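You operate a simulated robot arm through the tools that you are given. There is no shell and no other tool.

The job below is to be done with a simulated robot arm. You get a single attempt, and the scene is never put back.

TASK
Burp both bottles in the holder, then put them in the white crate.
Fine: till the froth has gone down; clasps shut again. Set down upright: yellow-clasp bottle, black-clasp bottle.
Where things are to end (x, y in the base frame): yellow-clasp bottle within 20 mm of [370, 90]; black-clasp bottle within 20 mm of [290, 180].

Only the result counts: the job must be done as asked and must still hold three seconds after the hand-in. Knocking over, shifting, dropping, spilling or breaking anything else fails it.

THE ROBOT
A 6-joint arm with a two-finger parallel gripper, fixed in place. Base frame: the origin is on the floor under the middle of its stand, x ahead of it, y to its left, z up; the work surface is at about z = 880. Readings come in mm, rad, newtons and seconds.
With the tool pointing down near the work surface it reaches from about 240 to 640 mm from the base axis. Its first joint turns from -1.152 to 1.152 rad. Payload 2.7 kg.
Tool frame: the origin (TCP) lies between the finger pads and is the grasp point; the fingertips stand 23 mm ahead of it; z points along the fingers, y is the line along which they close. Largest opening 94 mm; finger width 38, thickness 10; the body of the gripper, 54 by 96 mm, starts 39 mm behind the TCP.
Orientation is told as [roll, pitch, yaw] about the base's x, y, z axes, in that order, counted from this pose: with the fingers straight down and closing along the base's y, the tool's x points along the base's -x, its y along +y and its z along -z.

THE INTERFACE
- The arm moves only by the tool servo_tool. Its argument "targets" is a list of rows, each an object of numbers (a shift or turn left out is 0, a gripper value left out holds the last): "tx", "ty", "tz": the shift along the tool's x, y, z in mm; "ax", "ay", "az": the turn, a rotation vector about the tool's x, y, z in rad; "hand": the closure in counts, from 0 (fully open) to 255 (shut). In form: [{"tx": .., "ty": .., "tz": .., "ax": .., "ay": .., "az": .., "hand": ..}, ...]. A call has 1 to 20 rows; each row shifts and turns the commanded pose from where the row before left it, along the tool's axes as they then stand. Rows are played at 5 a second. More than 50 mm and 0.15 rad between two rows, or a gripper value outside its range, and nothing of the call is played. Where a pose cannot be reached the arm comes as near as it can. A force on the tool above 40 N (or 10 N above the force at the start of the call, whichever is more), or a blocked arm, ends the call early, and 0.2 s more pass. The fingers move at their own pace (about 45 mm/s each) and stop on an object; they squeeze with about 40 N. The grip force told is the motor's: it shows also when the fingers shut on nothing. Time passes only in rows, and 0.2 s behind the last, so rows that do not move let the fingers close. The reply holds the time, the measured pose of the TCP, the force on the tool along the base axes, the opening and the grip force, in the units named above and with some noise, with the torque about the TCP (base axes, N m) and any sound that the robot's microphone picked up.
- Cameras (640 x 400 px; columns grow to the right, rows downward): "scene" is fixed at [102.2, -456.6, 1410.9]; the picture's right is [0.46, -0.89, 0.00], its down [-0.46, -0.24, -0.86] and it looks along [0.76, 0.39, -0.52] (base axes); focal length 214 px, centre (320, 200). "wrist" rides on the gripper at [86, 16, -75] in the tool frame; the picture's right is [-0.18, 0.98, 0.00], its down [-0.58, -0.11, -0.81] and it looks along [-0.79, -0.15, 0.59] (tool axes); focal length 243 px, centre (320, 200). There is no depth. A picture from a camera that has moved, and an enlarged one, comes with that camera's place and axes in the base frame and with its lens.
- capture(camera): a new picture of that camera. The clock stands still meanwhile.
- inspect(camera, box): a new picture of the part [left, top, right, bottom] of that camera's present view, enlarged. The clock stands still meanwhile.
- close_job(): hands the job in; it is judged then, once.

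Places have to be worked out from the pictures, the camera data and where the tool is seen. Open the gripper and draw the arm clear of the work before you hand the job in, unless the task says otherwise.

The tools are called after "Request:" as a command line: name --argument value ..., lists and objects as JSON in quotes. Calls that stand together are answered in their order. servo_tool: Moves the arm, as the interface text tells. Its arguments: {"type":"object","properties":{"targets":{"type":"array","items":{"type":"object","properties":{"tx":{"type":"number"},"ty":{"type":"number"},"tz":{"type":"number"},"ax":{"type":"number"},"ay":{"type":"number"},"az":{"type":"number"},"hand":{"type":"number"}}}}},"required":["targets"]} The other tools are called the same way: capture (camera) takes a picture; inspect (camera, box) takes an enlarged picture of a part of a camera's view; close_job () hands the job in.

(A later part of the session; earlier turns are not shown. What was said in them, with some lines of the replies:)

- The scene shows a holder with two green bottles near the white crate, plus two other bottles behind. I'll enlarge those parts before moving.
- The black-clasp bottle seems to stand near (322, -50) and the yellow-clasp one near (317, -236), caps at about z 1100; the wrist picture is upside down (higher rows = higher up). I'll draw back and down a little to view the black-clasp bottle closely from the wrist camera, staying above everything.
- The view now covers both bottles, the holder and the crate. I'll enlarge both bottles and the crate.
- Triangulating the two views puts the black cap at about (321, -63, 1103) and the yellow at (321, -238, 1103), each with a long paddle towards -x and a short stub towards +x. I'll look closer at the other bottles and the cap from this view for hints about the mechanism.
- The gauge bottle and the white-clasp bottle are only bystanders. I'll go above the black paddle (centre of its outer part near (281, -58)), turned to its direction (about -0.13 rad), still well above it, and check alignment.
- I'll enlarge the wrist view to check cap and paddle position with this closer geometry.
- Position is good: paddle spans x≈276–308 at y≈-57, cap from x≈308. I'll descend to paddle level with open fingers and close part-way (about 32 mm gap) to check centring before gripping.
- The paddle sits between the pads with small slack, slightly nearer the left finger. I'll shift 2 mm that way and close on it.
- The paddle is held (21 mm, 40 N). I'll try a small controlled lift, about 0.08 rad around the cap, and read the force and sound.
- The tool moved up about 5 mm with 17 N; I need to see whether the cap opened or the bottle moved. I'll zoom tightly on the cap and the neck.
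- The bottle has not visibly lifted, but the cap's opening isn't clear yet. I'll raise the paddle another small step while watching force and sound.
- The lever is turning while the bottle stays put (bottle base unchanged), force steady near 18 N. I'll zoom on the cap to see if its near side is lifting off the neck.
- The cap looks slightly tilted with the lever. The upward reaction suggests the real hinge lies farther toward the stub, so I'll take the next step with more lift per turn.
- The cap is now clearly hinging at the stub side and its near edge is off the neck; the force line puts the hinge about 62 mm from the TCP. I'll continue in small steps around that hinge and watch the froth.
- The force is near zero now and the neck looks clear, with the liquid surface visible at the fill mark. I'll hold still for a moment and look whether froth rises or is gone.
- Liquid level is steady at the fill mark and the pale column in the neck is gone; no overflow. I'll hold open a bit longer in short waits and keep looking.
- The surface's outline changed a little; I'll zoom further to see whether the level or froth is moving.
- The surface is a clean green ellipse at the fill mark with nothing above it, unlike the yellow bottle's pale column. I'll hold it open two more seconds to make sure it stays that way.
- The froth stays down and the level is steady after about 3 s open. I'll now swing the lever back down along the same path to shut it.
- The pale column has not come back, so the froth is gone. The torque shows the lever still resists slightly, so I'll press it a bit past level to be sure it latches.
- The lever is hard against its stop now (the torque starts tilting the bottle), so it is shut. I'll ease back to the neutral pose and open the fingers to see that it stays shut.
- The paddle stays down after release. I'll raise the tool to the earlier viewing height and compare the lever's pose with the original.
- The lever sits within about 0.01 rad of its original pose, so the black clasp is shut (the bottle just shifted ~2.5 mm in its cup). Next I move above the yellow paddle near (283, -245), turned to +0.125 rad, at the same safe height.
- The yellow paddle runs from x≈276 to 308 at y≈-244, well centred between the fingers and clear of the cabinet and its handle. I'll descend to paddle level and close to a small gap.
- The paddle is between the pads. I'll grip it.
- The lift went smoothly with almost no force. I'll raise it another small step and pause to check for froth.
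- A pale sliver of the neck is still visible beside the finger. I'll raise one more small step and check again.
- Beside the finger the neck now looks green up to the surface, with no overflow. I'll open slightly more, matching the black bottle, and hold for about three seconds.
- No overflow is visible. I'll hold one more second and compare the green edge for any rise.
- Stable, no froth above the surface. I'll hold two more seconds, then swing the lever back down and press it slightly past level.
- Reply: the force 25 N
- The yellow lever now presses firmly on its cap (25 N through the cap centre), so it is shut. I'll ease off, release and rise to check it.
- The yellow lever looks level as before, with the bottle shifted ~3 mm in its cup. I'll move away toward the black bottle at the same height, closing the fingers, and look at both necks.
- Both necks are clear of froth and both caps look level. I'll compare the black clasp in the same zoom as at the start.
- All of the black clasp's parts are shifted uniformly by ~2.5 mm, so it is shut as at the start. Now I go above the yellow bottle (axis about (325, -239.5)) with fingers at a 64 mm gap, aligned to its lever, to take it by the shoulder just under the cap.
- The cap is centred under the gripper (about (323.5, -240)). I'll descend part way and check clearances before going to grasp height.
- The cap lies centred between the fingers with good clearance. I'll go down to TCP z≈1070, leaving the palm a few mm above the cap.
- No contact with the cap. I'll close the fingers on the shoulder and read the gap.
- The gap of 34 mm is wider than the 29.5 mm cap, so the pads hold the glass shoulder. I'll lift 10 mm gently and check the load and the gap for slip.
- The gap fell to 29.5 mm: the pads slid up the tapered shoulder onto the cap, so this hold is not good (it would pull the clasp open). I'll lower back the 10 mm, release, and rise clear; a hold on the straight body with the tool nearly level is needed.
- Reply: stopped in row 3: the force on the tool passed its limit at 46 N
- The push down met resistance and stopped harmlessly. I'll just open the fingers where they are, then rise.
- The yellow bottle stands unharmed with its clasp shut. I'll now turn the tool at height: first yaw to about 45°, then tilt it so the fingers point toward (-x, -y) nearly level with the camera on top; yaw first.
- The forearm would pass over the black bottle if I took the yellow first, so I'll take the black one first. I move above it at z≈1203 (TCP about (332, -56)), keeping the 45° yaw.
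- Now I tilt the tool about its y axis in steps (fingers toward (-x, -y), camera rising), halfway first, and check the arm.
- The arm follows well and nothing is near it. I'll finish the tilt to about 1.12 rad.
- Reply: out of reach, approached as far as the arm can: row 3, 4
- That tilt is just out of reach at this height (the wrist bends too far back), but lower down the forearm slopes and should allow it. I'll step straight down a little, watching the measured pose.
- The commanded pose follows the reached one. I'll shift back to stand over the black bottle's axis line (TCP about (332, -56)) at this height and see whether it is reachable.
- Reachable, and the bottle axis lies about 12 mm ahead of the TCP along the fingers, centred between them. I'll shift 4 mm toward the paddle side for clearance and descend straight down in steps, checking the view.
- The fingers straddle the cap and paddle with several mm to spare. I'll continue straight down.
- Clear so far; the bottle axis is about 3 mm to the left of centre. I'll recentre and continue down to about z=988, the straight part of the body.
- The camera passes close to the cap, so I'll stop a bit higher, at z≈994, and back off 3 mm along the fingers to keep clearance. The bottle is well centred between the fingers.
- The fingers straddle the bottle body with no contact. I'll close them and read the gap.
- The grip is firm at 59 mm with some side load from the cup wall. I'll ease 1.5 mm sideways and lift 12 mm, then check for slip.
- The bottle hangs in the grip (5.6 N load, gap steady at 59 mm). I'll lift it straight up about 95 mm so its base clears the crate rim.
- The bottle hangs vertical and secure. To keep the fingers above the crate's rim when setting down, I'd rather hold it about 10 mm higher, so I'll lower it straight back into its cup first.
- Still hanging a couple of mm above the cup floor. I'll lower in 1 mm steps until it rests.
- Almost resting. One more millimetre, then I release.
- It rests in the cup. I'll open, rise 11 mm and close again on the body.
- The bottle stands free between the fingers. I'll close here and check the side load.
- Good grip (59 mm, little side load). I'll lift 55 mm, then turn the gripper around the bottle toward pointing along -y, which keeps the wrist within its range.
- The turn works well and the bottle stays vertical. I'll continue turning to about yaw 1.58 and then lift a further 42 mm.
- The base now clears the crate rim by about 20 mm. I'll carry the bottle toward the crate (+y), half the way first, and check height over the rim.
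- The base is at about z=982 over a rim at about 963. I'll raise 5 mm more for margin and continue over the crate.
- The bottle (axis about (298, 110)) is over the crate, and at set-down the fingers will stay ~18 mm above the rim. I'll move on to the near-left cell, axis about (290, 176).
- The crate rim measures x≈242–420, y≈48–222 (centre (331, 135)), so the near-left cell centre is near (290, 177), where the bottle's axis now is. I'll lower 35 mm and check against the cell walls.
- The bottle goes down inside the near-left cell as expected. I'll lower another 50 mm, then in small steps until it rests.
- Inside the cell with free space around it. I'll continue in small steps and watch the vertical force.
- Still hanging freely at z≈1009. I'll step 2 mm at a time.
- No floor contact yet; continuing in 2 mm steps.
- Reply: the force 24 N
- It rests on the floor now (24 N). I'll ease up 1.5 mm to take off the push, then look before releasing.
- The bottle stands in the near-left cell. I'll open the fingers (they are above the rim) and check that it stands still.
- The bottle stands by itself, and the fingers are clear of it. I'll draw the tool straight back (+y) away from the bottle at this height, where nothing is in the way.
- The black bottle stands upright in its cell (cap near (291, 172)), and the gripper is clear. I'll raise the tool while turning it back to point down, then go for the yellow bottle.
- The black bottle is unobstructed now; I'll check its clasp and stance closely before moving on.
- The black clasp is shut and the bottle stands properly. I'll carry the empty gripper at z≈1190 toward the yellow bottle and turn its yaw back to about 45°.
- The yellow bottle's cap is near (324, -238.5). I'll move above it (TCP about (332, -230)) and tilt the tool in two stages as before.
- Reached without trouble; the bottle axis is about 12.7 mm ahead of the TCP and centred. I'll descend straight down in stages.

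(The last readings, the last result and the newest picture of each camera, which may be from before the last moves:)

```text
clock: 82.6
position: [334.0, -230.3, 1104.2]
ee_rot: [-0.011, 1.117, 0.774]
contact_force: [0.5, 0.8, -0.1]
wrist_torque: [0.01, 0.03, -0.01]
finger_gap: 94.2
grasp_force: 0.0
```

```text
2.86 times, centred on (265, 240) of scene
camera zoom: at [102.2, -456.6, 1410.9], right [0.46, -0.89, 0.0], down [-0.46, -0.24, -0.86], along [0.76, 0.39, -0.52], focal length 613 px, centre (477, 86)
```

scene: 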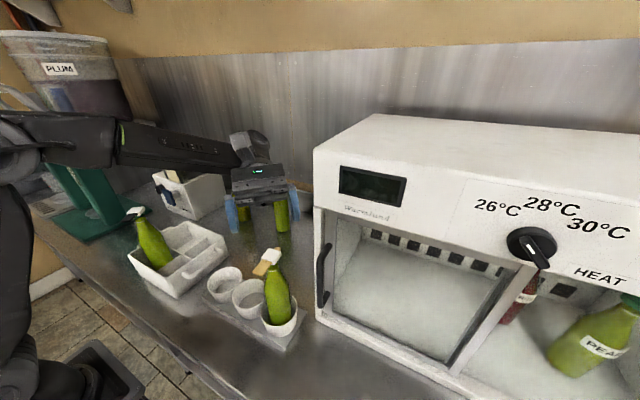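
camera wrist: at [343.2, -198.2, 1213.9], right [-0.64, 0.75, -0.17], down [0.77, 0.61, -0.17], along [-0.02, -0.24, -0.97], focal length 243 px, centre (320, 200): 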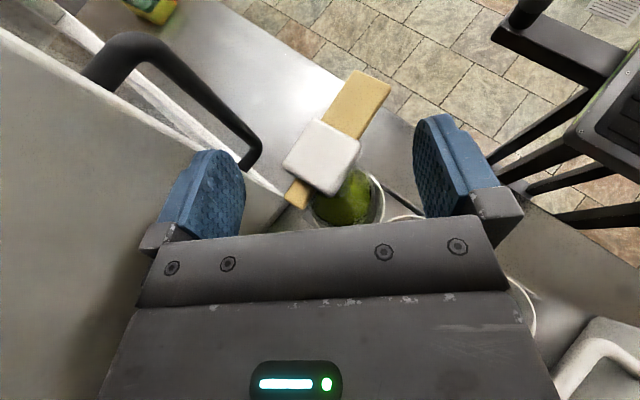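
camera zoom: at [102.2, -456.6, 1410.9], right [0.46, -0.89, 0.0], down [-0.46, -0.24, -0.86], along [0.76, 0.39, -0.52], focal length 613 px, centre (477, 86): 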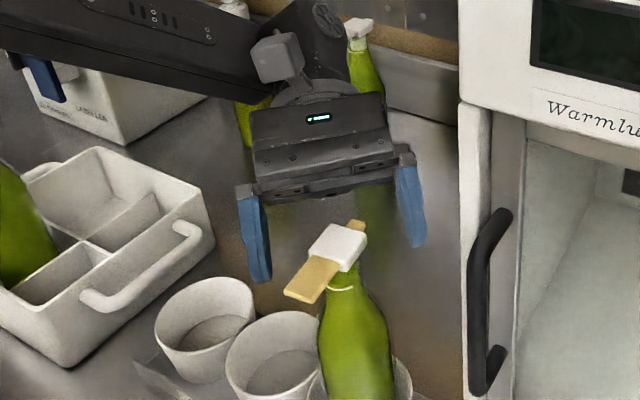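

Clear of the cap, lever and cabinet. I'll continue down to about z=1045 and check again.

Request:
servo_tool --targets '[{"tx": -17.8, "tz": 8.67}, {"tx": -17.8, "tz": 8.67}, {"tx": -17.8, "tz": 8.67}, {}]'

Request:
capture --camera "wrist"

Request:
inspect --camera "scene" --box '[190, 170, 340, 310]'

```text
clock: 83.6
position: [332.9, -231.1, 1043.8]
ee_rot: [-0.012, 1.115, 0.773]
contact_force: [0.5, 0.4, -0.4]
wrist_torque: [0.02, 0.01, -0.02]
finger_gap: 93.7
grasp_force: 0.1
```

```text
taken
camera wrist: at [343.0, -199.0, 1154.4], right [-0.64, 0.75, -0.17], down [0.77, 0.61, -0.17], along [-0.02, -0.24, -0.97], focal length 243 px, centre (320, 200)
```

wrist: 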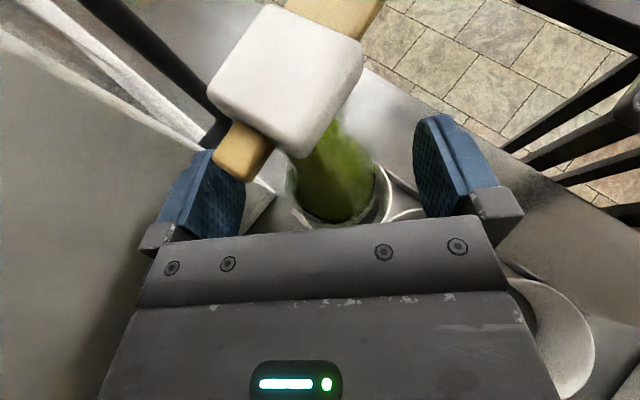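

```text
2.86 times, centred on (265, 240) of scene
camera zoom: at [102.2, -456.6, 1410.9], right [0.46, -0.89, 0.0], down [-0.46, -0.24, -0.86], along [0.76, 0.39, -0.52], focal length 613 px, centre (477, 86)
```

zoom: 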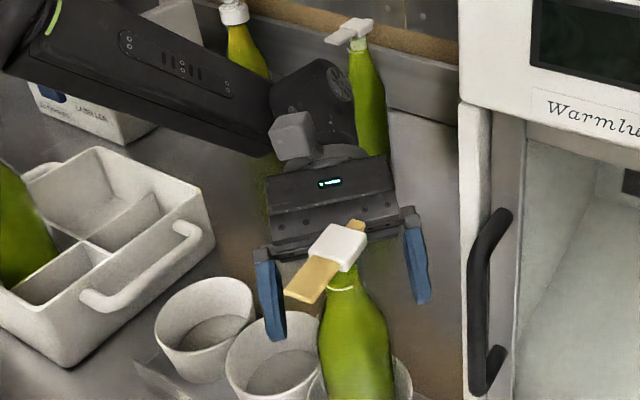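

All clear. I'll go down the last 39 mm to z≈1005.

Request:
servo_tool --targets '[{"tx": -17.5, "tz": 8.54}, {"tx": -17.5, "tz": 8.54}, {}]'

Request:
capture --camera "wrist"

Request:
inspect --camera "scene" --box '[200, 190, 330, 320]'

```text
clock: 84.4
position: [333.6, -230.0, 1006.2]
ee_rot: [-0.013, 1.117, 0.774]
contact_force: [-0.4, -1.0, 0.1]
wrist_torque: [0.03, -0.03, 0.01]
finger_gap: 94.1
grasp_force: 0.0
```

```text
taken
camera wrist: at [343.5, -198.2, 1115.6], right [-0.64, 0.75, -0.17], down [0.77, 0.61, -0.17], along [-0.02, -0.24, -0.97], focal length 243 px, centre (320, 200)
```

wrist: 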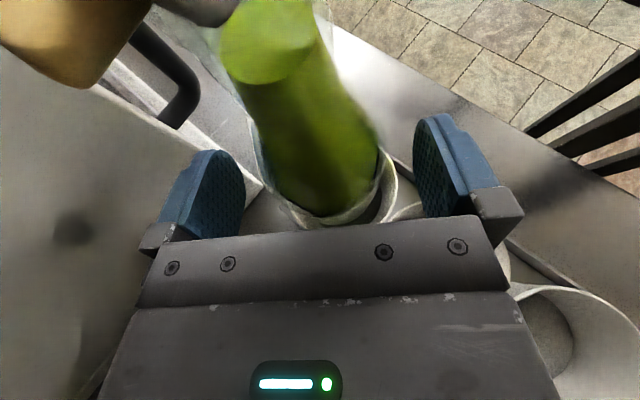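

```text
3.08 times, centred on (265, 255) of scene
camera zoom: at [102.2, -456.6, 1410.9], right [0.46, -0.89, 0.0], down [-0.46, -0.24, -0.86], along [0.76, 0.39, -0.52], focal length 660 px, centre (489, 31)
```

zoom: 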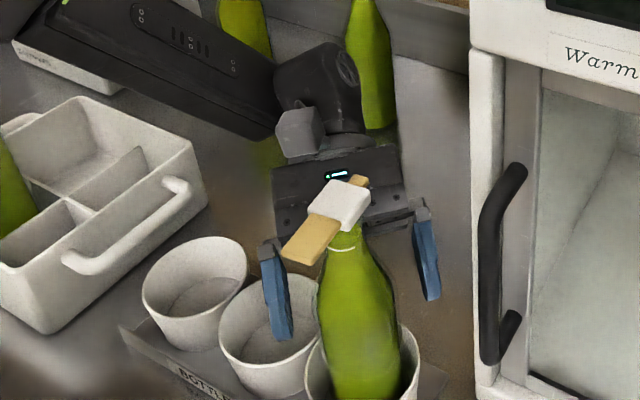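

The fingers straddle the yellow bottle's body. I'll shift 2 mm sideways as worked for the black one, and close.

Request:
servo_tool --targets '[{"ty": 2, "hand": 100}, {"hand": 255}, {}, {}, {}]'

```text
clock: 85.6
position: [332.6, -229.4, 1007.2]
ee_rot: [-0.013, 1.119, 0.774]
contact_force: [1.5, -0.4, 0.3]
wrist_torque: [0.09, -0.03, 0.02]
finger_gap: 59.2
grasp_force: 39.9
```

Good hold: 59 mm gap with almost no side load. I'll lift in steps, 15 mm first.

Request:
servo_tool --targets '[{"tx": 4.5, "tz": -2.2}, {"tx": 9, "tz": -4.4}, {}]'

Request:
inspect --camera "scene" --box '[200, 190, 330, 320]'

```text
clock: 86.4
position: [331.9, -228.9, 1021.0]
ee_rot: [-0.011, 1.117, 0.775]
contact_force: [-0.2, 0.7, -6.1]
wrist_torque: [0.04, -0.06, 0.01]
finger_gap: 59.0
grasp_force: 40.0
```

```text
3.08 times, centred on (265, 255) of scene
camera zoom: at [102.2, -456.7, 1410.9], right [0.46, -0.89, 0.0], down [-0.46, -0.24, -0.86], along [0.76, 0.39, -0.52], focal length 660 px, centre (489, 31)
```

zoom: 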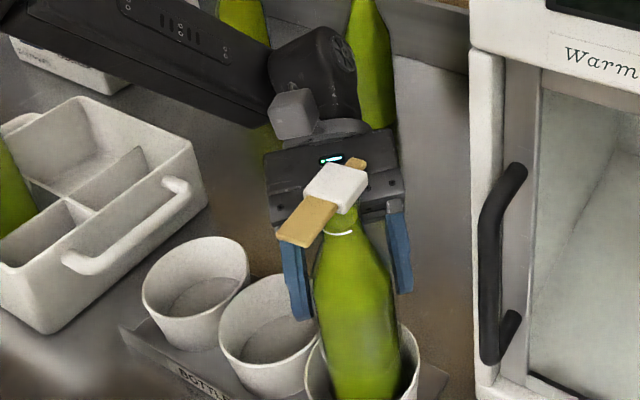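

The yellow bottle hangs securely (6 N, gap steady). I'll lift it to about TCP z=1108 so its base clears the crate rim.

Request:
servo_tool --targets '[{"tx": 12, "tz": -5.85}, {"tx": 16, "tz": -7.8}, {"tx": 16, "tz": -7.8}, {"tx": 16, "tz": -7.8}, {"tx": 18, "tz": -8.8}, {}]'

Request:
inspect --camera "scene" --box '[180, 150, 340, 320]'

```text
clock: 87.8
position: [332.6, -229.2, 1108.2]
ee_rot: [-0.011, 1.117, 0.774]
contact_force: [-0.9, 0.5, -5.1]
wrist_torque: [0.06, -0.08, 0.02]
finger_gap: 59.1
grasp_force: 40.2
```

```text
2.35 times, centred on (260, 235) of scene
camera zoom: at [102.2, -456.7, 1410.9], right [0.46, -0.89, 0.0], down [-0.46, -0.24, -0.86], along [0.76, 0.39, -0.52], focal length 505 px, centre (461, 118)
```

zoom: 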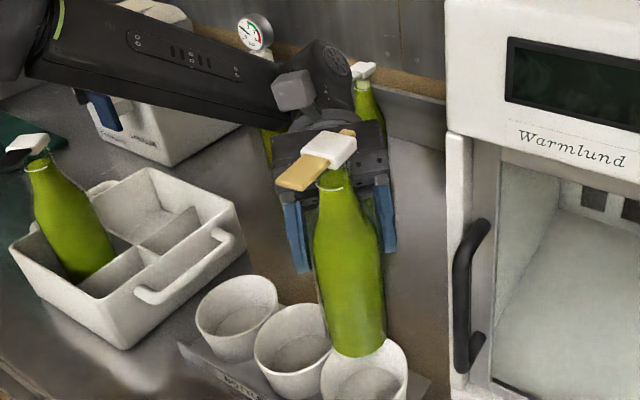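

Bottle vertical and base clear. I'll turn the gripper around it to yaw ≈1.31 here (keeps the wrist in range and clear of the black bottle later), then look.

Request:
servo_tool --targets '[{"ax": 0.08, "az": -0.039, "ty": 1.1}, {"ax": 0.1, "az": -0.0485, "ty": 1.38}, {"ax": 0.1, "az": -0.0485, "ty": 1.38}, {"ax": 0.1, "az": -0.0485, "ty": 1.38}, {"ax": 0.1, "az": -0.0485, "ty": 1.38}, {}]'

Request:
inspect --camera "scene" --box '[180, 150, 340, 320]'

```text
clock: 89.2
position: [326.6, -224.2, 1108.1]
ee_rot: [-0.011, 1.12, 1.307]
contact_force: [0.7, 0.2, -5.4]
wrist_torque: [0.09, 0.01, -0.04]
finger_gap: 59.4
grasp_force: 39.8
```

```text
2.35 times, centred on (260, 235) of scene
camera zoom: at [102.2, -456.7, 1410.9], right [0.46, -0.89, 0.0], down [-0.46, -0.24, -0.86], along [0.76, 0.39, -0.52], focal length 505 px, centre (461, 118)
```

zoom: 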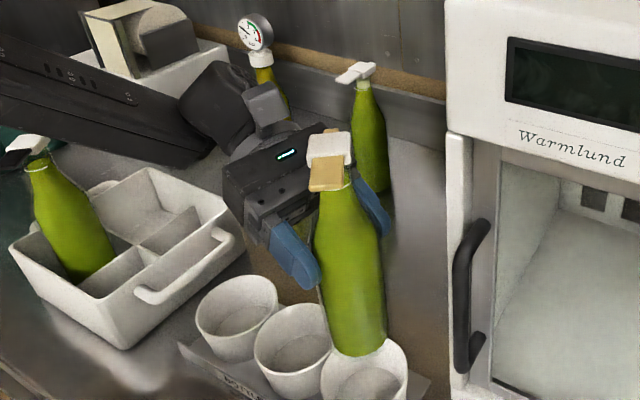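

Now I carry it toward the far-right cell, stopping short of the crate to check the height.

Request:
servo_tool --targets '[{"tx": -5.1, "ty": 1.4, "tz": -10.6}, {"tx": -10.22, "ty": 2.81, "tz": -21.1}, {"tx": -10.22, "ty": 2.81, "tz": -21.1}, {"tx": -10.22, "ty": 2.81, "tz": -21.1}, {"tx": -10.22, "ty": 2.81, "tz": -21.1}, {"tx": -10.22, "ty": 2.81, "tz": -21.1}, {"tx": -10.22, "ty": 2.81, "tz": -21.1}, {"tx": -10.22, "ty": 2.81, "tz": -21.1}, {"tx": -10.22, "ty": 2.81, "tz": -21.1}, {}]'

Request:
inspect --camera "scene" --box '[110, 140, 290, 310]'

Request:
capture --camera "wrist"

```text
clock: 91.4
position: [353.6, -25.6, 1107.7]
ee_rot: [-0.011, 1.118, 1.306]
contact_force: [-0.1, 0.1, -6.1]
wrist_torque: [0.09, 0.01, -0.01]
finger_gap: 59.2
grasp_force: 40.4
```

```text
2.35 times, centred on (200, 225) of scene
camera zoom: at [102.3, -456.6, 1410.9], right [0.46, -0.89, 0.0], down [-0.46, -0.24, -0.86], along [0.76, 0.39, -0.52], focal length 505 px, centre (602, 141)
```

zoom: 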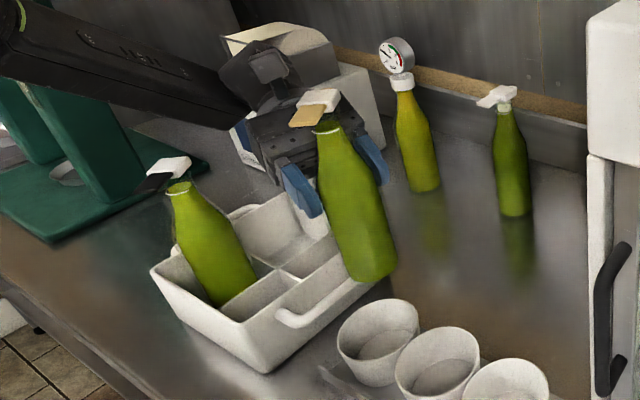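

```text
taken
camera wrist: at [345.9, 5.8, 1217.0], right [-0.93, 0.32, -0.17], down [0.35, 0.92, -0.17], along [0.1, -0.22, -0.97], focal length 243 px, centre (320, 200)
```

wrist: 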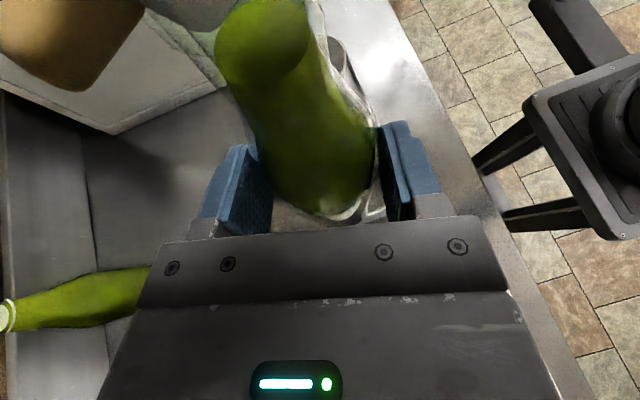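

The base is well above the rim. I'll continue over the crate to the far-right cell, axis about (370, 92).

Request:
servo_tool --targets '[{"tx": -9.4, "ty": 2.43, "tz": -19.4}, {"tx": -9.4, "ty": 2.43, "tz": -19.4}, {"tx": -9.4, "ty": 2.43, "tz": -19.4}, {"tx": -9.4, "ty": 2.43, "tz": -19.4}, {"tx": -9.4, "ty": 2.43, "tz": -19.4}, {"tx": -9.4, "ty": 2.43, "tz": -19.4}, {}]'

Request:
inspect --camera "scene" --box '[100, 140, 260, 310]'

Request:
inspect --camera "scene" --box '[130, 190, 240, 300]'

```text
clock: 93.0
position: [371.7, 103.5, 1107.8]
ee_rot: [-0.012, 1.119, 1.307]
contact_force: [-0.4, 0.5, -5.5]
wrist_torque: [0.1, -0.02, 0.05]
finger_gap: 59.5
grasp_force: 40.0
```

```text
2.35 times, centred on (180, 225) of scene
camera zoom: at [102.3, -456.6, 1410.9], right [0.46, -0.89, 0.0], down [-0.46, -0.24, -0.86], along [0.76, 0.39, -0.52], focal length 505 px, centre (649, 141)
```

zoom: 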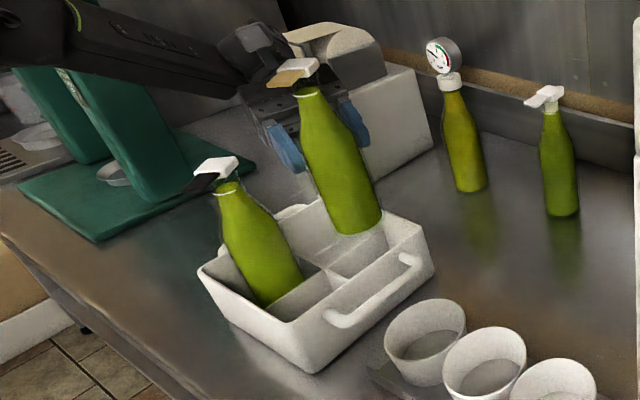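

```text
3.64 times, centred on (185, 245) of scene
camera zoom: at [102.3, -456.6, 1410.9], right [0.46, -0.89, 0.0], down [-0.46, -0.24, -0.86], along [0.76, 0.39, -0.52], focal length 780 px, centre (811, 36)
```

zoom: 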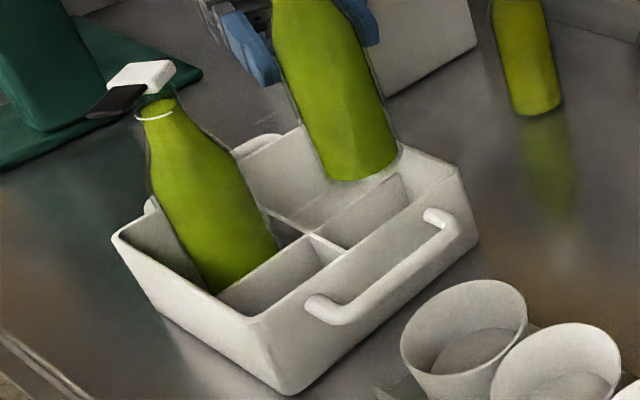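

The bottle's axis is at about (368.5, 91.5), over the far-right cell. I'll lower 40 mm and check against the cell's walls.

Request:
servo_tool --targets '[{"tx": -12, "tz": 5.8}, {"tx": -12, "tz": 5.8}, {"tx": -12, "tz": 5.8}, {}]'

Request:
inspect --camera "scene" --box '[140, 200, 230, 280]'

Request:
capture --camera "wrist"

```text
clock: 94.0
position: [372.0, 102.5, 1066.5]
ee_rot: [-0.012, 1.12, 1.305]
contact_force: [-0.1, 0.8, -6.2]
wrist_torque: [0.09, 0.0, -0.01]
finger_gap: 59.0
grasp_force: 39.7
```

```text
5.00 times, centred on (185, 240) of scene
camera zoom: at [102.2, -456.6, 1410.9], right [0.46, -0.89, 0.0], down [-0.46, -0.24, -0.86], along [0.76, 0.39, -0.52], focal length 1072 px, centre (995, 0)
```

zoom: 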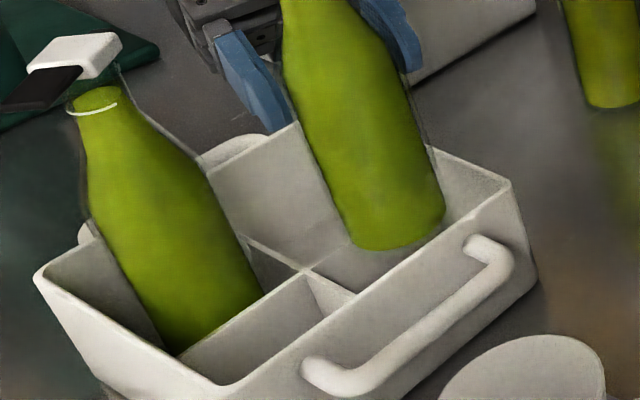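

```text
taken
camera wrist: at [364.4, 134.6, 1177.3], right [-0.93, 0.32, -0.17], down [0.35, 0.92, -0.17], along [0.1, -0.22, -0.97], focal length 243 px, centre (320, 200)
```

wrist: 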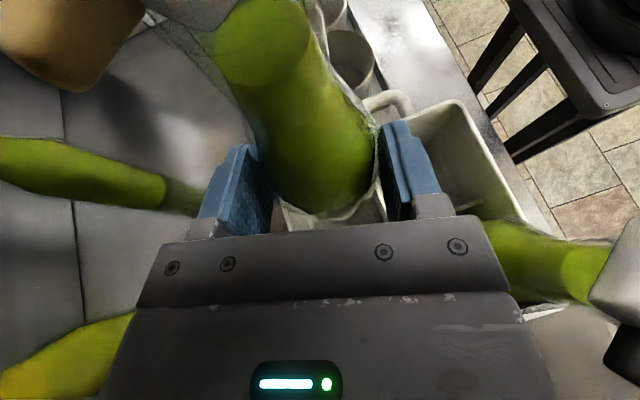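

Kinematics put the axis at about (369, 90). I'll nudge it 3 mm toward +y for wall clearance and lower another 42 mm.

Request:
servo_tool --targets '[{"tx": -1.4, "tz": -2.85}, {"tx": -12.6, "tz": 6.1}, {"tx": -12.6, "tz": 6.1}, {"tx": -12.6, "tz": 6.1}, {}]'

Request:
inspect --camera "scene" --box '[140, 200, 230, 280]'

```text
clock: 95.2
position: [373.1, 105.5, 1024.9]
ee_rot: [-0.011, 1.119, 1.305]
contact_force: [-1.1, 0.9, -5.5]
wrist_torque: [0.07, -0.03, -0.03]
finger_gap: 59.0
grasp_force: 40.2
```

```text
5.00 times, centred on (185, 240) of scene
camera zoom: at [102.2, -456.6, 1410.9], right [0.46, -0.89, 0.0], down [-0.46, -0.24, -0.86], along [0.76, 0.39, -0.52], focal length 1072 px, centre (995, 0)
```

zoom: 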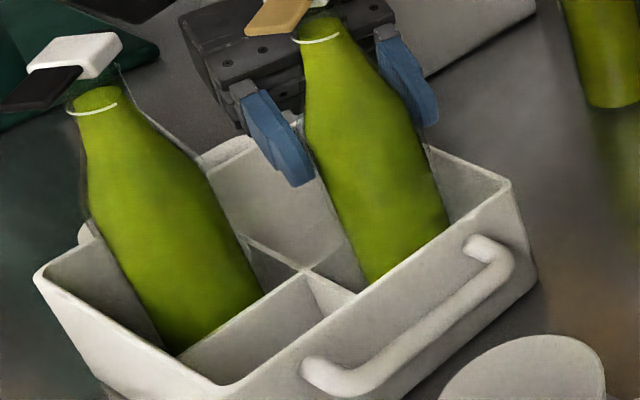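

It slides into the cell without touching. I'll lower another 14 mm, then in 2 mm steps until it rests.

Request:
servo_tool --targets '[{"tx": -6.3, "tz": 3.05}, {"tx": -6.3, "tz": 3.05}, {}]'

Request:
servo_tool --targets '[{"tx": -1.8, "tz": 0.87}, {"tx": -1.8, "tz": 0.87}, {}]'

```text
clock: 96.0
position: [373.0, 106.1, 1011.5]
ee_rot: [-0.012, 1.119, 1.305]
contact_force: [0.2, 0.5, -5.6]
wrist_torque: [0.08, -0.02, 0.02]
finger_gap: 59.1
grasp_force: 39.9
```

```text
clock: 96.8
position: [372.0, 106.1, 1008.3]
ee_rot: [-0.013, 1.118, 1.304]
contact_force: [0.0, -0.1, -5.6]
wrist_torque: [0.1, -0.03, -0.02]
finger_gap: 59.0
grasp_force: 39.4
```

Still hanging freely; continuing in 1.5–2 mm steps.

Request:
servo_tool --targets '[{"tx": -1.8, "tz": 0.87}, {}]'

Request:
servo_tool --targets '[{"tx": -1.35, "tz": 0.65}, {}]'

```text
clock: 97.4
position: [372.7, 105.6, 1004.7]
ee_rot: [-0.013, 1.12, 1.305]
contact_force: [0.1, -0.1, -4.7]
wrist_torque: [0.07, -0.03, 0.0]
finger_gap: 59.3
grasp_force: 40.1
```

```text
clock: 98.0
position: [372.4, 105.9, 1003.9]
ee_rot: [-0.013, 1.12, 1.306]
contact_force: [0.0, 0.3, -5.9]
wrist_torque: [0.09, 0.01, -0.02]
finger_gap: 59.1
grasp_force: 40.2
```

No contact yet; one step at a time.

Request:
servo_tool --targets '[{"tx": -1.35, "tz": 0.65}, {}]'

Request:
servo_tool --targets '[{"tx": -0.9, "tz": 0.44}, {}]'

```text
clock: 98.6
position: [372.7, 106.0, 1002.5]
ee_rot: [-0.015, 1.119, 1.304]
contact_force: [0.2, 0.6, 5.5]
wrist_torque: [0.26, 0.32, -0.01]
finger_gap: 59.3
grasp_force: 40.3
```

```text
clock: 99.2
position: [373.9, 107.0, 1002.3]
ee_rot: [-0.02, 1.12, 1.3]
contact_force: [2.3, 1.4, 22.5]
wrist_torque: [0.32, 0.46, -0.14]
finger_gap: 59.2
grasp_force: 40.3
```

It rests on the crate floor (22 N). I'll ease off 1.2 mm, look once, and then release.

Request:
servo_tool --targets '[{"tx": 1.1, "tz": -0.53}, {}]'

Request:
inspect --camera "scene" --box '[120, 180, 240, 290]'

Request:
capture --camera "wrist"

```text
clock: 99.8
position: [374.5, 105.4, 1002.9]
ee_rot: [-0.015, 1.12, 1.301]
contact_force: [5.1, -0.3, 18.1]
wrist_torque: [0.05, -0.03, -0.06]
finger_gap: 59.3
grasp_force: 40.6
```

```text
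3.64 times, centred on (180, 235) of scene
camera zoom: at [102.1, -456.7, 1410.9], right [0.46, -0.89, 0.0], down [-0.46, -0.24, -0.86], along [0.76, 0.39, -0.52], focal length 780 px, centre (829, 73)
```

zoom: 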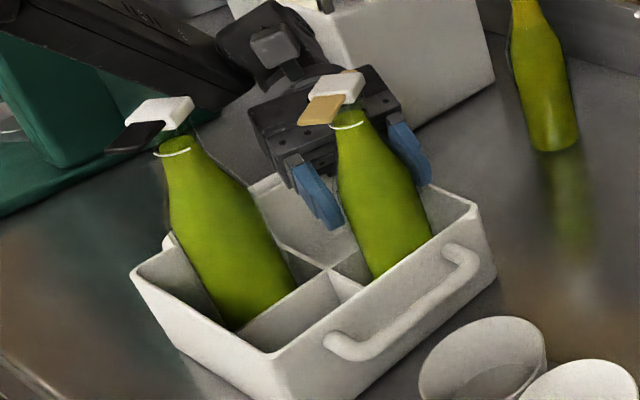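

```text
taken
camera wrist: at [365.4, 137.8, 1112.8], right [-0.93, 0.32, -0.17], down [0.35, 0.92, -0.17], along [0.1, -0.22, -0.97], focal length 243 px, centre (320, 200)
```

wrist: 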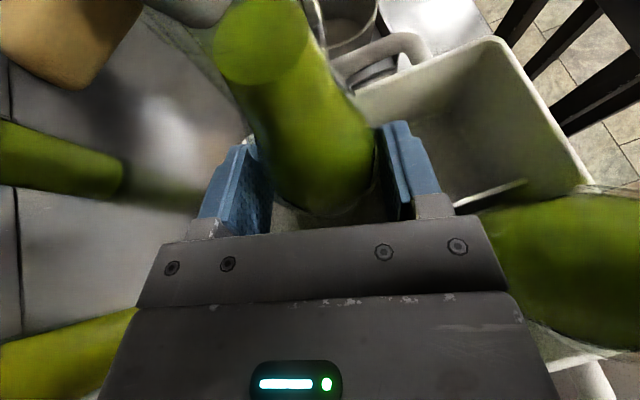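

Both bottles stand in their cells. I'll open the fingers fully; there is room to the black bottle.

Request:
servo_tool --targets '[{"hand": 60}, {}, {"hand": 0}, {}, {}]'

Request:
inspect --camera "scene" --box '[120, 180, 240, 290]'

Request:
capture --camera "wrist"

```text
clock: 101.0
position: [373.8, 105.9, 1003.0]
ee_rot: [-0.011, 1.119, 1.306]
contact_force: [-0.3, -0.9, -1.0]
wrist_torque: [0.02, -0.01, -0.03]
finger_gap: 94.1
grasp_force: 0.1
```

```text
3.64 times, centred on (180, 235) of scene
camera zoom: at [102.2, -456.6, 1410.9], right [0.46, -0.89, 0.0], down [-0.46, -0.24, -0.86], along [0.76, 0.39, -0.52], focal length 780 px, centre (829, 73)
```

zoom: 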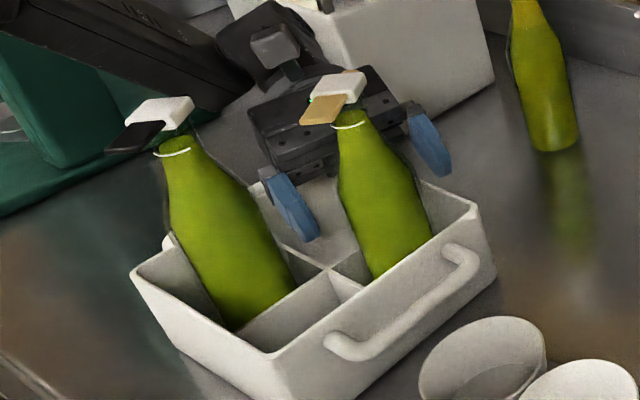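

```text
taken
camera wrist: at [365.3, 137.9, 1112.6], right [-0.93, 0.32, -0.17], down [0.35, 0.92, -0.17], along [0.1, -0.22, -0.97], focal length 243 px, centre (320, 200)
```

wrist: 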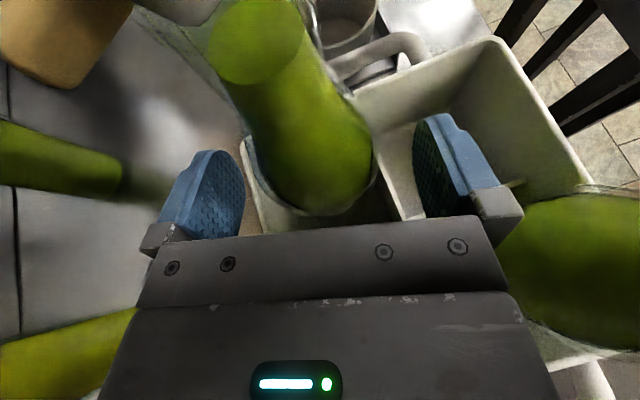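

The yellow bottle stands steady. I'll rise straight up about 83 mm, watching the force.

Request:
servo_tool --targets '[{"tx": 9, "tz": -4.36}, {"tx": 15, "tz": -7.26}, {"tx": 15, "tz": -7.26}, {"tx": 18, "tz": -8.7}, {"tx": 18, "tz": -8.7}, {}]'

Request:
capture --camera "wrist"

Request:
inspect --camera "scene" --box '[120, 150, 260, 290]'

```text
clock: 102.4
position: [372.6, 106.0, 1086.4]
ee_rot: [-0.012, 1.12, 1.307]
contact_force: [1.2, -0.6, -0.4]
wrist_torque: [0.02, -0.01, -0.01]
finger_gap: 94.0
grasp_force: 0.0
```

```text
taken
camera wrist: at [365.3, 137.9, 1196.3], right [-0.93, 0.32, -0.17], down [0.35, 0.92, -0.17], along [0.1, -0.22, -0.97], focal length 243 px, centre (320, 200)
```

wrist: 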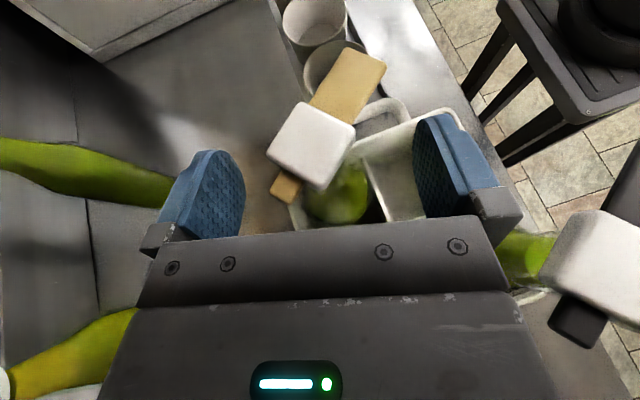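

```text
2.86 times, centred on (190, 220) of scene
camera zoom: at [102.2, -456.6, 1410.9], right [0.46, -0.89, 0.0], down [-0.46, -0.24, -0.86], along [0.76, 0.39, -0.52], focal length 613 px, centre (691, 143)
```

zoom: 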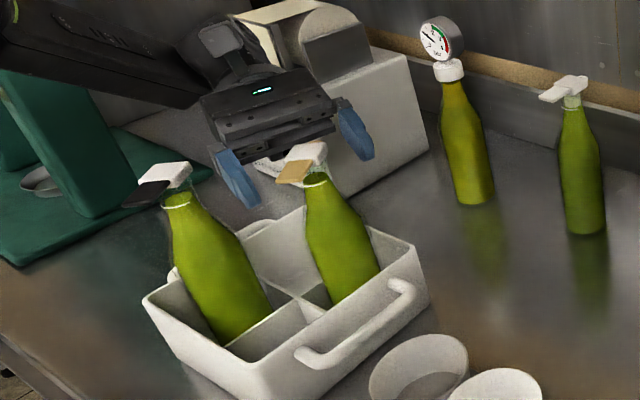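

The yellow cap measures (371, 93) from this view, right on target, and the bottle did not move. I'll keep rising while turning the tool back to point down.

Request:
servo_tool --targets '[{"tx": 15.3, "tz": -7.4, "ay": -0.14}, {"tx": 14.1, "tz": -9.5, "ay": -0.14}, {"tx": 12.7, "tz": -11.3, "ay": -0.14}, {"tx": 11, "tz": -13, "ay": -0.14}, {"tx": 9, "tz": -14.4, "ay": -0.14}, {"tx": 7, "tz": -15.5, "ay": -0.14}, {"tx": 4.7, "tz": -16.3, "ay": -0.14}, {"tx": 2.4, "tz": -16.8, "ay": -0.14}, {}]'

Request:
capture --camera "scene"

Request:
inspect --camera "scene" --box '[115, 195, 235, 305]'

```text
clock: 104.4
position: [371.0, 106.2, 1222.7]
ee_rot: [-0.006, -0.003, 1.318]
contact_force: [-0.1, -0.7, 0.6]
wrist_torque: [-0.03, -0.02, -0.02]
finger_gap: 93.8
grasp_force: 0.0
```

```text
taken
```

scene: 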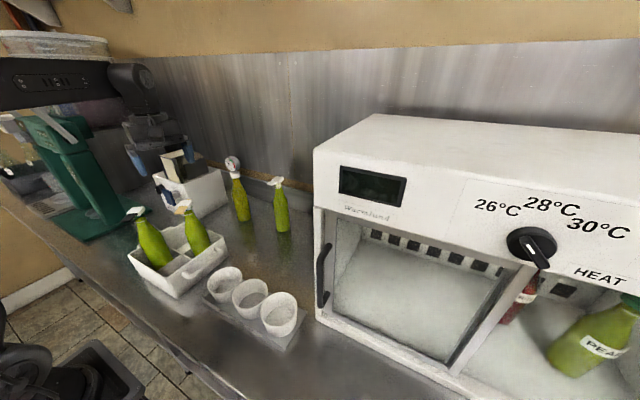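

```text
3.64 times, centred on (175, 250) of scene
camera zoom: at [102.2, -456.6, 1410.9], right [0.46, -0.89, 0.0], down [-0.46, -0.24, -0.86], along [0.76, 0.39, -0.52], focal length 780 px, centre (847, 18)
```

zoom: 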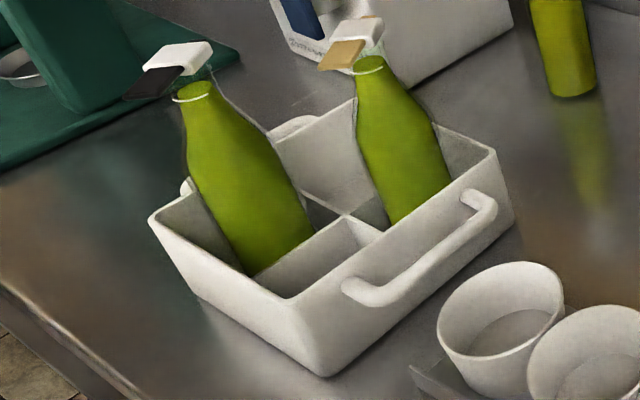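

Both bottles stand upright in their cells and the crate hasn't shifted. I'll look closely at both clasps and necks.

Request:
inspect --camera "scene" --box '[165, 190, 205, 230]'

Request:
inspect --camera "scene" --box '[120, 200, 160, 240]'

Request:
capture --camera "wrist"

```text
10.00 times, centred on (185, 210) of scene
camera zoom: at [102.2, -456.6, 1410.9], right [0.46, -0.89, 0.0], down [-0.46, -0.24, -0.86], along [0.76, 0.39, -0.52], focal length 2145 px, centre (1670, 100)
```

zoom: 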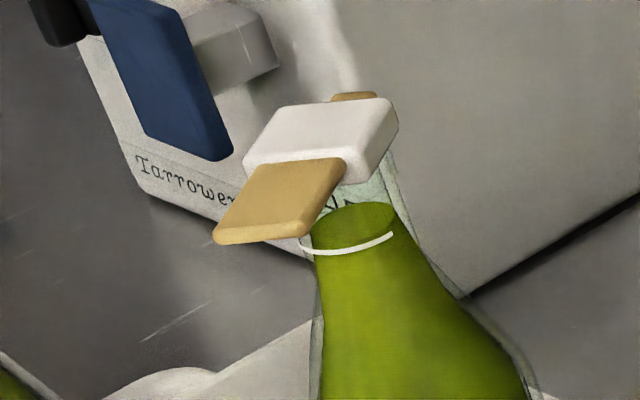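

```text
10.00 times, centred on (140, 220) of scene
camera zoom: at [102.2, -456.6, 1410.9], right [0.46, -0.89, 0.0], down [-0.46, -0.24, -0.86], along [0.76, 0.39, -0.52], focal length 2145 px, centre (2120, 0)
```

zoom: 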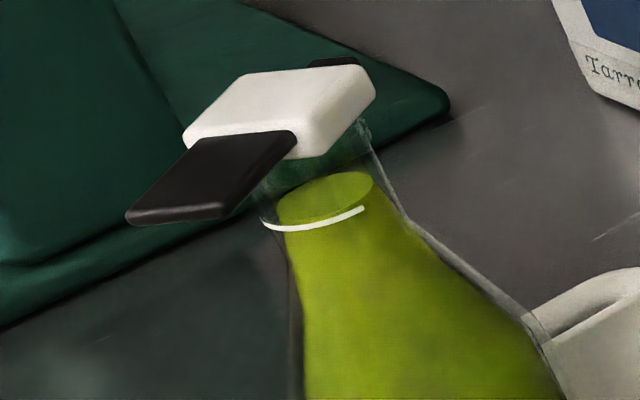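

```text
taken
camera wrist: at [335.2, 25.1, 1296.0], right [-0.91, 0.43, -0.01], down [0.25, 0.53, 0.81], along [0.35, 0.73, -0.59], focal length 243 px, centre (320, 200)
```

wrist: 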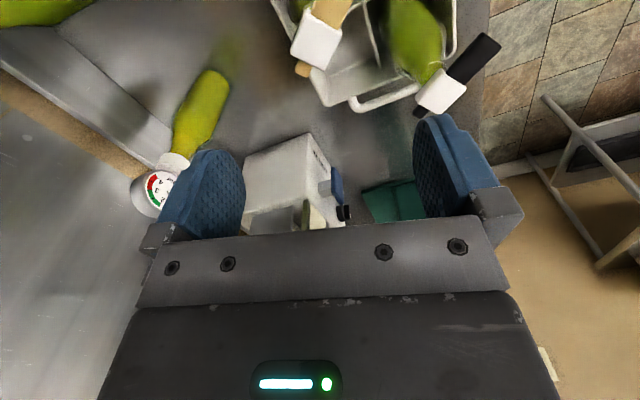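

Both clasps look shut, with clear necks. To be certain they are fully seated, I'll close the fingers and press each cap lightly from above, starting with the yellow one at about (370, 93).

Request:
servo_tool --targets '[{"tx": 13, "ty": -2.3, "tz": 10, "hand": 255}, {"tz": 20}, {"tz": 20}, {"tz": 20}, {"tz": 14}, {}, {}]'

Request:
inspect --camera "scene" --box '[140, 160, 230, 250]'

Request:
capture --camera "wrist"

```text
clock: 106.0
position: [371.3, 91.9, 1137.9]
ee_rot: [-0.007, 0.0, 1.316]
contact_force: [0.8, -0.4, 1.0]
wrist_torque: [-0.01, -0.03, -0.02]
finger_gap: 0.0
grasp_force: 40.0
```

```text
4.44 times, centred on (185, 205) of scene
camera zoom: at [102.2, -456.6, 1410.9], right [0.46, -0.89, 0.0], down [-0.46, -0.24, -0.86], along [0.76, 0.39, -0.52], focal length 953 px, centre (920, 178)
```

zoom: 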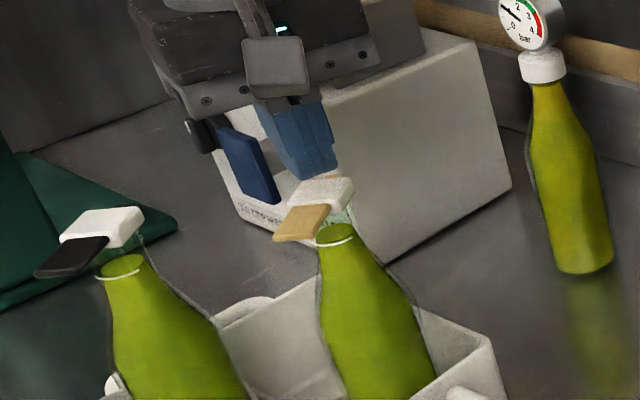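

```text
taken
camera wrist: at [334.8, 12.5, 1212.2], right [-0.91, 0.43, -0.01], down [0.25, 0.54, 0.81], along [0.35, 0.73, -0.59], focal length 243 px, centre (320, 200)
```

wrist: 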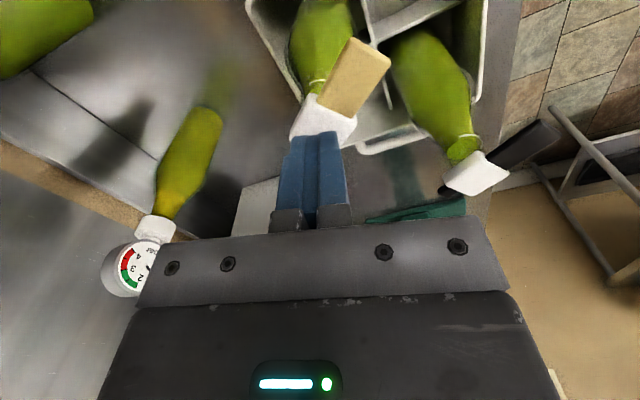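

The fingertips are about 14 mm above the yellow cap. I'll lower gently until I feel it.

Request:
servo_tool --targets '[{"tz": 4}, {"tz": 4}, {}]'

Request:
servo_tool --targets '[{"tz": 2}, {}]'

Request:
servo_tool --targets '[{"tz": 2}, {}]'

```text
clock: 106.8
position: [370.7, 92.5, 1130.6]
ee_rot: [-0.006, 0.0, 1.316]
contact_force: [-0.4, -1.1, 0.4]
wrist_torque: [0.03, 0.0, 0.0]
finger_gap: 0.3
grasp_force: 40.2
```

```text
clock: 107.4
position: [371.2, 91.5, 1128.7]
ee_rot: [-0.006, 0.0, 1.317]
contact_force: [0.3, -0.6, -0.6]
wrist_torque: [-0.04, 0.02, -0.02]
finger_gap: 0.1
grasp_force: 40.2
```

```text
clock: 108.0
position: [372.0, 92.5, 1126.5]
ee_rot: [-0.007, 0.0, 1.316]
contact_force: [-0.2, 0.7, 6.1]
wrist_torque: [0.09, 0.02, 0.03]
finger_gap: 0.1
grasp_force: 40.0
```

Contact at z≈1126.5 (6 N). One more millimetre to seat it, then up again.

Request:
servo_tool --targets '[{"tz": 1.2}, {}]'

Request:
servo_tool --targets '[{"tz": -5}, {"tz": -20}, {"tz": -20}, {}]'

Request:
inspect --camera "scene" --box '[165, 190, 205, 230]'

```text
clock: 108.6
position: [372.1, 92.7, 1126.4]
ee_rot: [-0.01, -0.001, 1.317]
contact_force: [-2.4, 0.9, 20.0]
wrist_torque: [0.3, 0.0, -0.01]
finger_gap: 0.0
grasp_force: 40.3
```

```text
clock: 109.6
position: [370.1, 92.3, 1170.8]
ee_rot: [-0.005, -0.001, 1.317]
contact_force: [-0.7, 0.1, 0.8]
wrist_torque: [0.0, 0.02, 0.02]
finger_gap: 0.1
grasp_force: 40.1
```

```text
10.00 times, centred on (185, 210) of scene
camera zoom: at [102.2, -456.6, 1410.9], right [0.46, -0.89, 0.0], down [-0.46, -0.24, -0.86], along [0.76, 0.39, -0.52], focal length 2145 px, centre (1670, 100)
```

zoom: 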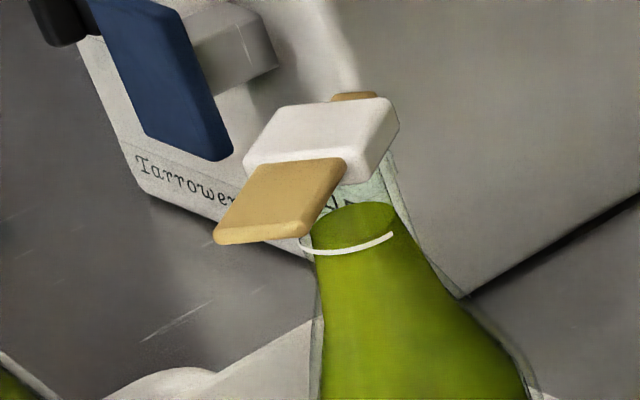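

Seated firmly (20 N, no give), so the yellow clasp is shut. Now the same light press on the black cap at about (290.7, 171.5).

Request:
servo_tool --targets '[{"tx": -18.9, "ty": 32.2}, {"tx": -18.9, "ty": 32.2}, {"tx": -18.9, "ty": 32.2}, {"tz": 15}, {"tz": 18}, {}]'

Request:
inspect --camera "scene" --box '[100, 170, 190, 250]'

Request:
capture --camera "wrist"

```text
clock: 111.0
position: [292.4, 172.0, 1137.8]
ee_rot: [-0.004, 0.001, 1.316]
contact_force: [0.7, 0.0, -1.0]
wrist_torque: [0.0, -0.01, 0.01]
finger_gap: 0.0
grasp_force: 40.6
```

```text
5.00 times, centred on (145, 210) of scene
camera zoom: at [102.2, -456.6, 1410.9], right [0.46, -0.89, 0.0], down [-0.46, -0.24, -0.86], along [0.76, 0.39, -0.52], focal length 1072 px, centre (1195, 150)
```

zoom: 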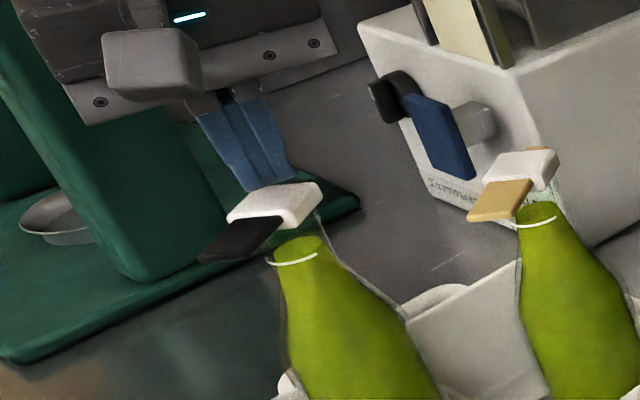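

```text
taken
camera wrist: at [255.7, 91.8, 1210.5], right [-0.91, 0.43, -0.01], down [0.25, 0.54, 0.81], along [0.35, 0.73, -0.59], focal length 243 px, centre (320, 200)
```

wrist: 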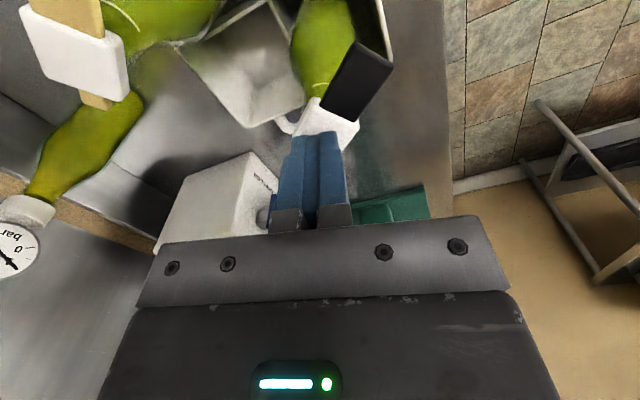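

Aligned over the black cap. Lowering gently until contact.

Request:
servo_tool --targets '[{"tz": 4}, {"tz": 4}, {}]'

Request:
servo_tool --targets '[{"tz": 2}, {}]'

Request:
servo_tool --targets '[{"tz": 2}, {}]'

```text
clock: 111.8
position: [291.5, 171.5, 1128.5]
ee_rot: [-0.005, 0.0, 1.316]
contact_force: [0.0, -0.7, 0.3]
wrist_torque: [0.01, 0.02, -0.01]
finger_gap: 0.0
grasp_force: 40.2
```

```text
clock: 112.4
position: [293.0, 171.8, 1127.4]
ee_rot: [-0.004, -0.002, 1.314]
contact_force: [-0.6, 0.3, 3.2]
wrist_torque: [0.08, -0.01, 0.01]
finger_gap: 0.0
grasp_force: 40.2
```

```text
clock: 113.0
position: [292.6, 172.3, 1126.7]
ee_rot: [-0.009, -0.005, 1.319]
contact_force: [-2.6, -0.6, 25.8]
wrist_torque: [0.38, 0.0, -0.01]
finger_gap: 0.0
grasp_force: 39.5
```

Same stiff contact at the same height as the yellow cap, so both are shut. I'll rise, open the gripper and draw the arm away from the work.

Request:
servo_tool --targets '[{"tz": -5}, {"tz": -20}, {"tz": -30}, {"tz": -35}, {"tz": -35, "hand": 0}, {"tx": 40}, {"tx": 40}, {"tx": 40}, {"tx": 40}, {"tx": 40}, {}, {}]'

Request:
capture --camera "scene"

Request:
inspect --camera "scene" --box '[115, 195, 235, 305]'

Request:
inspect --camera "scene" --box '[110, 190, 215, 250]'

```text
clock: 115.6
position: [241.6, -22.2, 1249.8]
ee_rot: [-0.006, 0.0, 1.319]
contact_force: [-0.1, -0.3, 0.3]
wrist_torque: [0.01, 0.0, 0.0]
finger_gap: 94.1
grasp_force: 0.1
```

```text
taken
```

scene: 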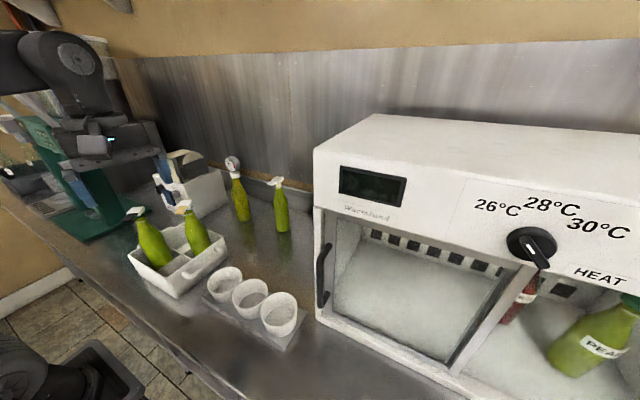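

```text
3.64 times, centred on (175, 250) of scene
camera zoom: at [102.2, -456.6, 1410.9], right [0.46, -0.89, 0.0], down [-0.46, -0.24, -0.86], along [0.76, 0.39, -0.52], focal length 780 px, centre (847, 18)
```

zoom: 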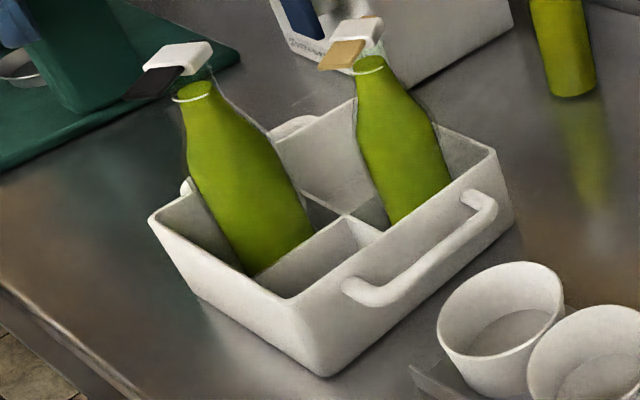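

```text
6.10 times, centred on (162, 220) of scene
camera zoom: at [102.2, -456.6, 1410.9], right [0.46, -0.89, 0.0], down [-0.46, -0.24, -0.86], along [0.76, 0.39, -0.52], focal length 1307 px, centre (1280, 78)
```

zoom: 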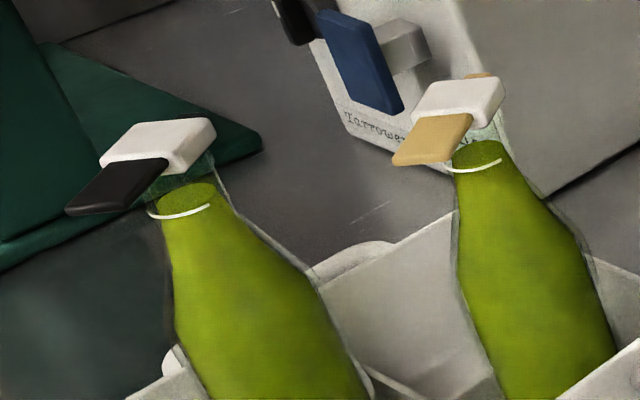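

Both bottles stand shut in the crate and the gripper is open and clear. As a last check, I'll compare the holder with the first picture to see it hasn't shifted.

Request:
inspect --camera "scene" --box '[110, 210, 320, 360]'

```text
2.67 times, centred on (215, 285) of scene
camera zoom: at [102.2, -456.6, 1410.9], right [0.46, -0.89, 0.0], down [-0.46, -0.24, -0.86], along [0.76, 0.39, -0.52], focal length 572 px, centre (600, -27)
```

zoom: 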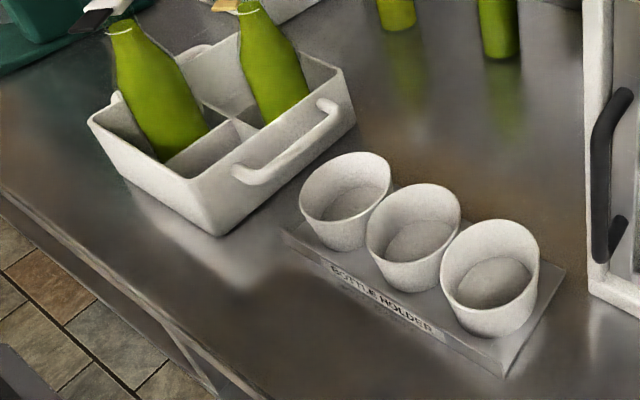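

The holder and crate are exactly where they were. Both bottles are burped and shut, and stand upright near (371, 93) and (291, 172). The gripper is open and clear, so I hand the job in.

Request:
close_job

```text
The job is handed in.
```

I burped both bottles, shut their clasps and stood them upright in the white crate, then handed the job in. I haven't seen the judging result.

| Bottle | Measured position | Target | Offset |
|---|---|---|---|
| Yellow clasp | about (371, 93) | (370, 90) | about 3 mm |
| Black clasp | about (291, 172) | (290, 180) | about 8 mm |

- **Burping:** I opened each clasp slightly and held it open for about 3 seconds or longer. The froth in both necks had gone down before I closed them and did not come back. I saw no spill.
- **Clasps:** After placing the bottles I pressed each cap lightly from above. Both were firm and at the same height, so I take both as shut.
- **Surroundings:** The holder and crate look unmoved compared with the first picture. The gripper is open and the arm is clear of the work.
- **Order:** The black-clasp bottle went into the crate first, because the arm would have passed too close over it while taking the yellow one.
- **First grip:** My first grip on the yellow bottle, at its shoulder, slipped and the arm stopped at 46 N against it. The bottle stayed in the holder with its clasp shut. I then took both bottles by the body.
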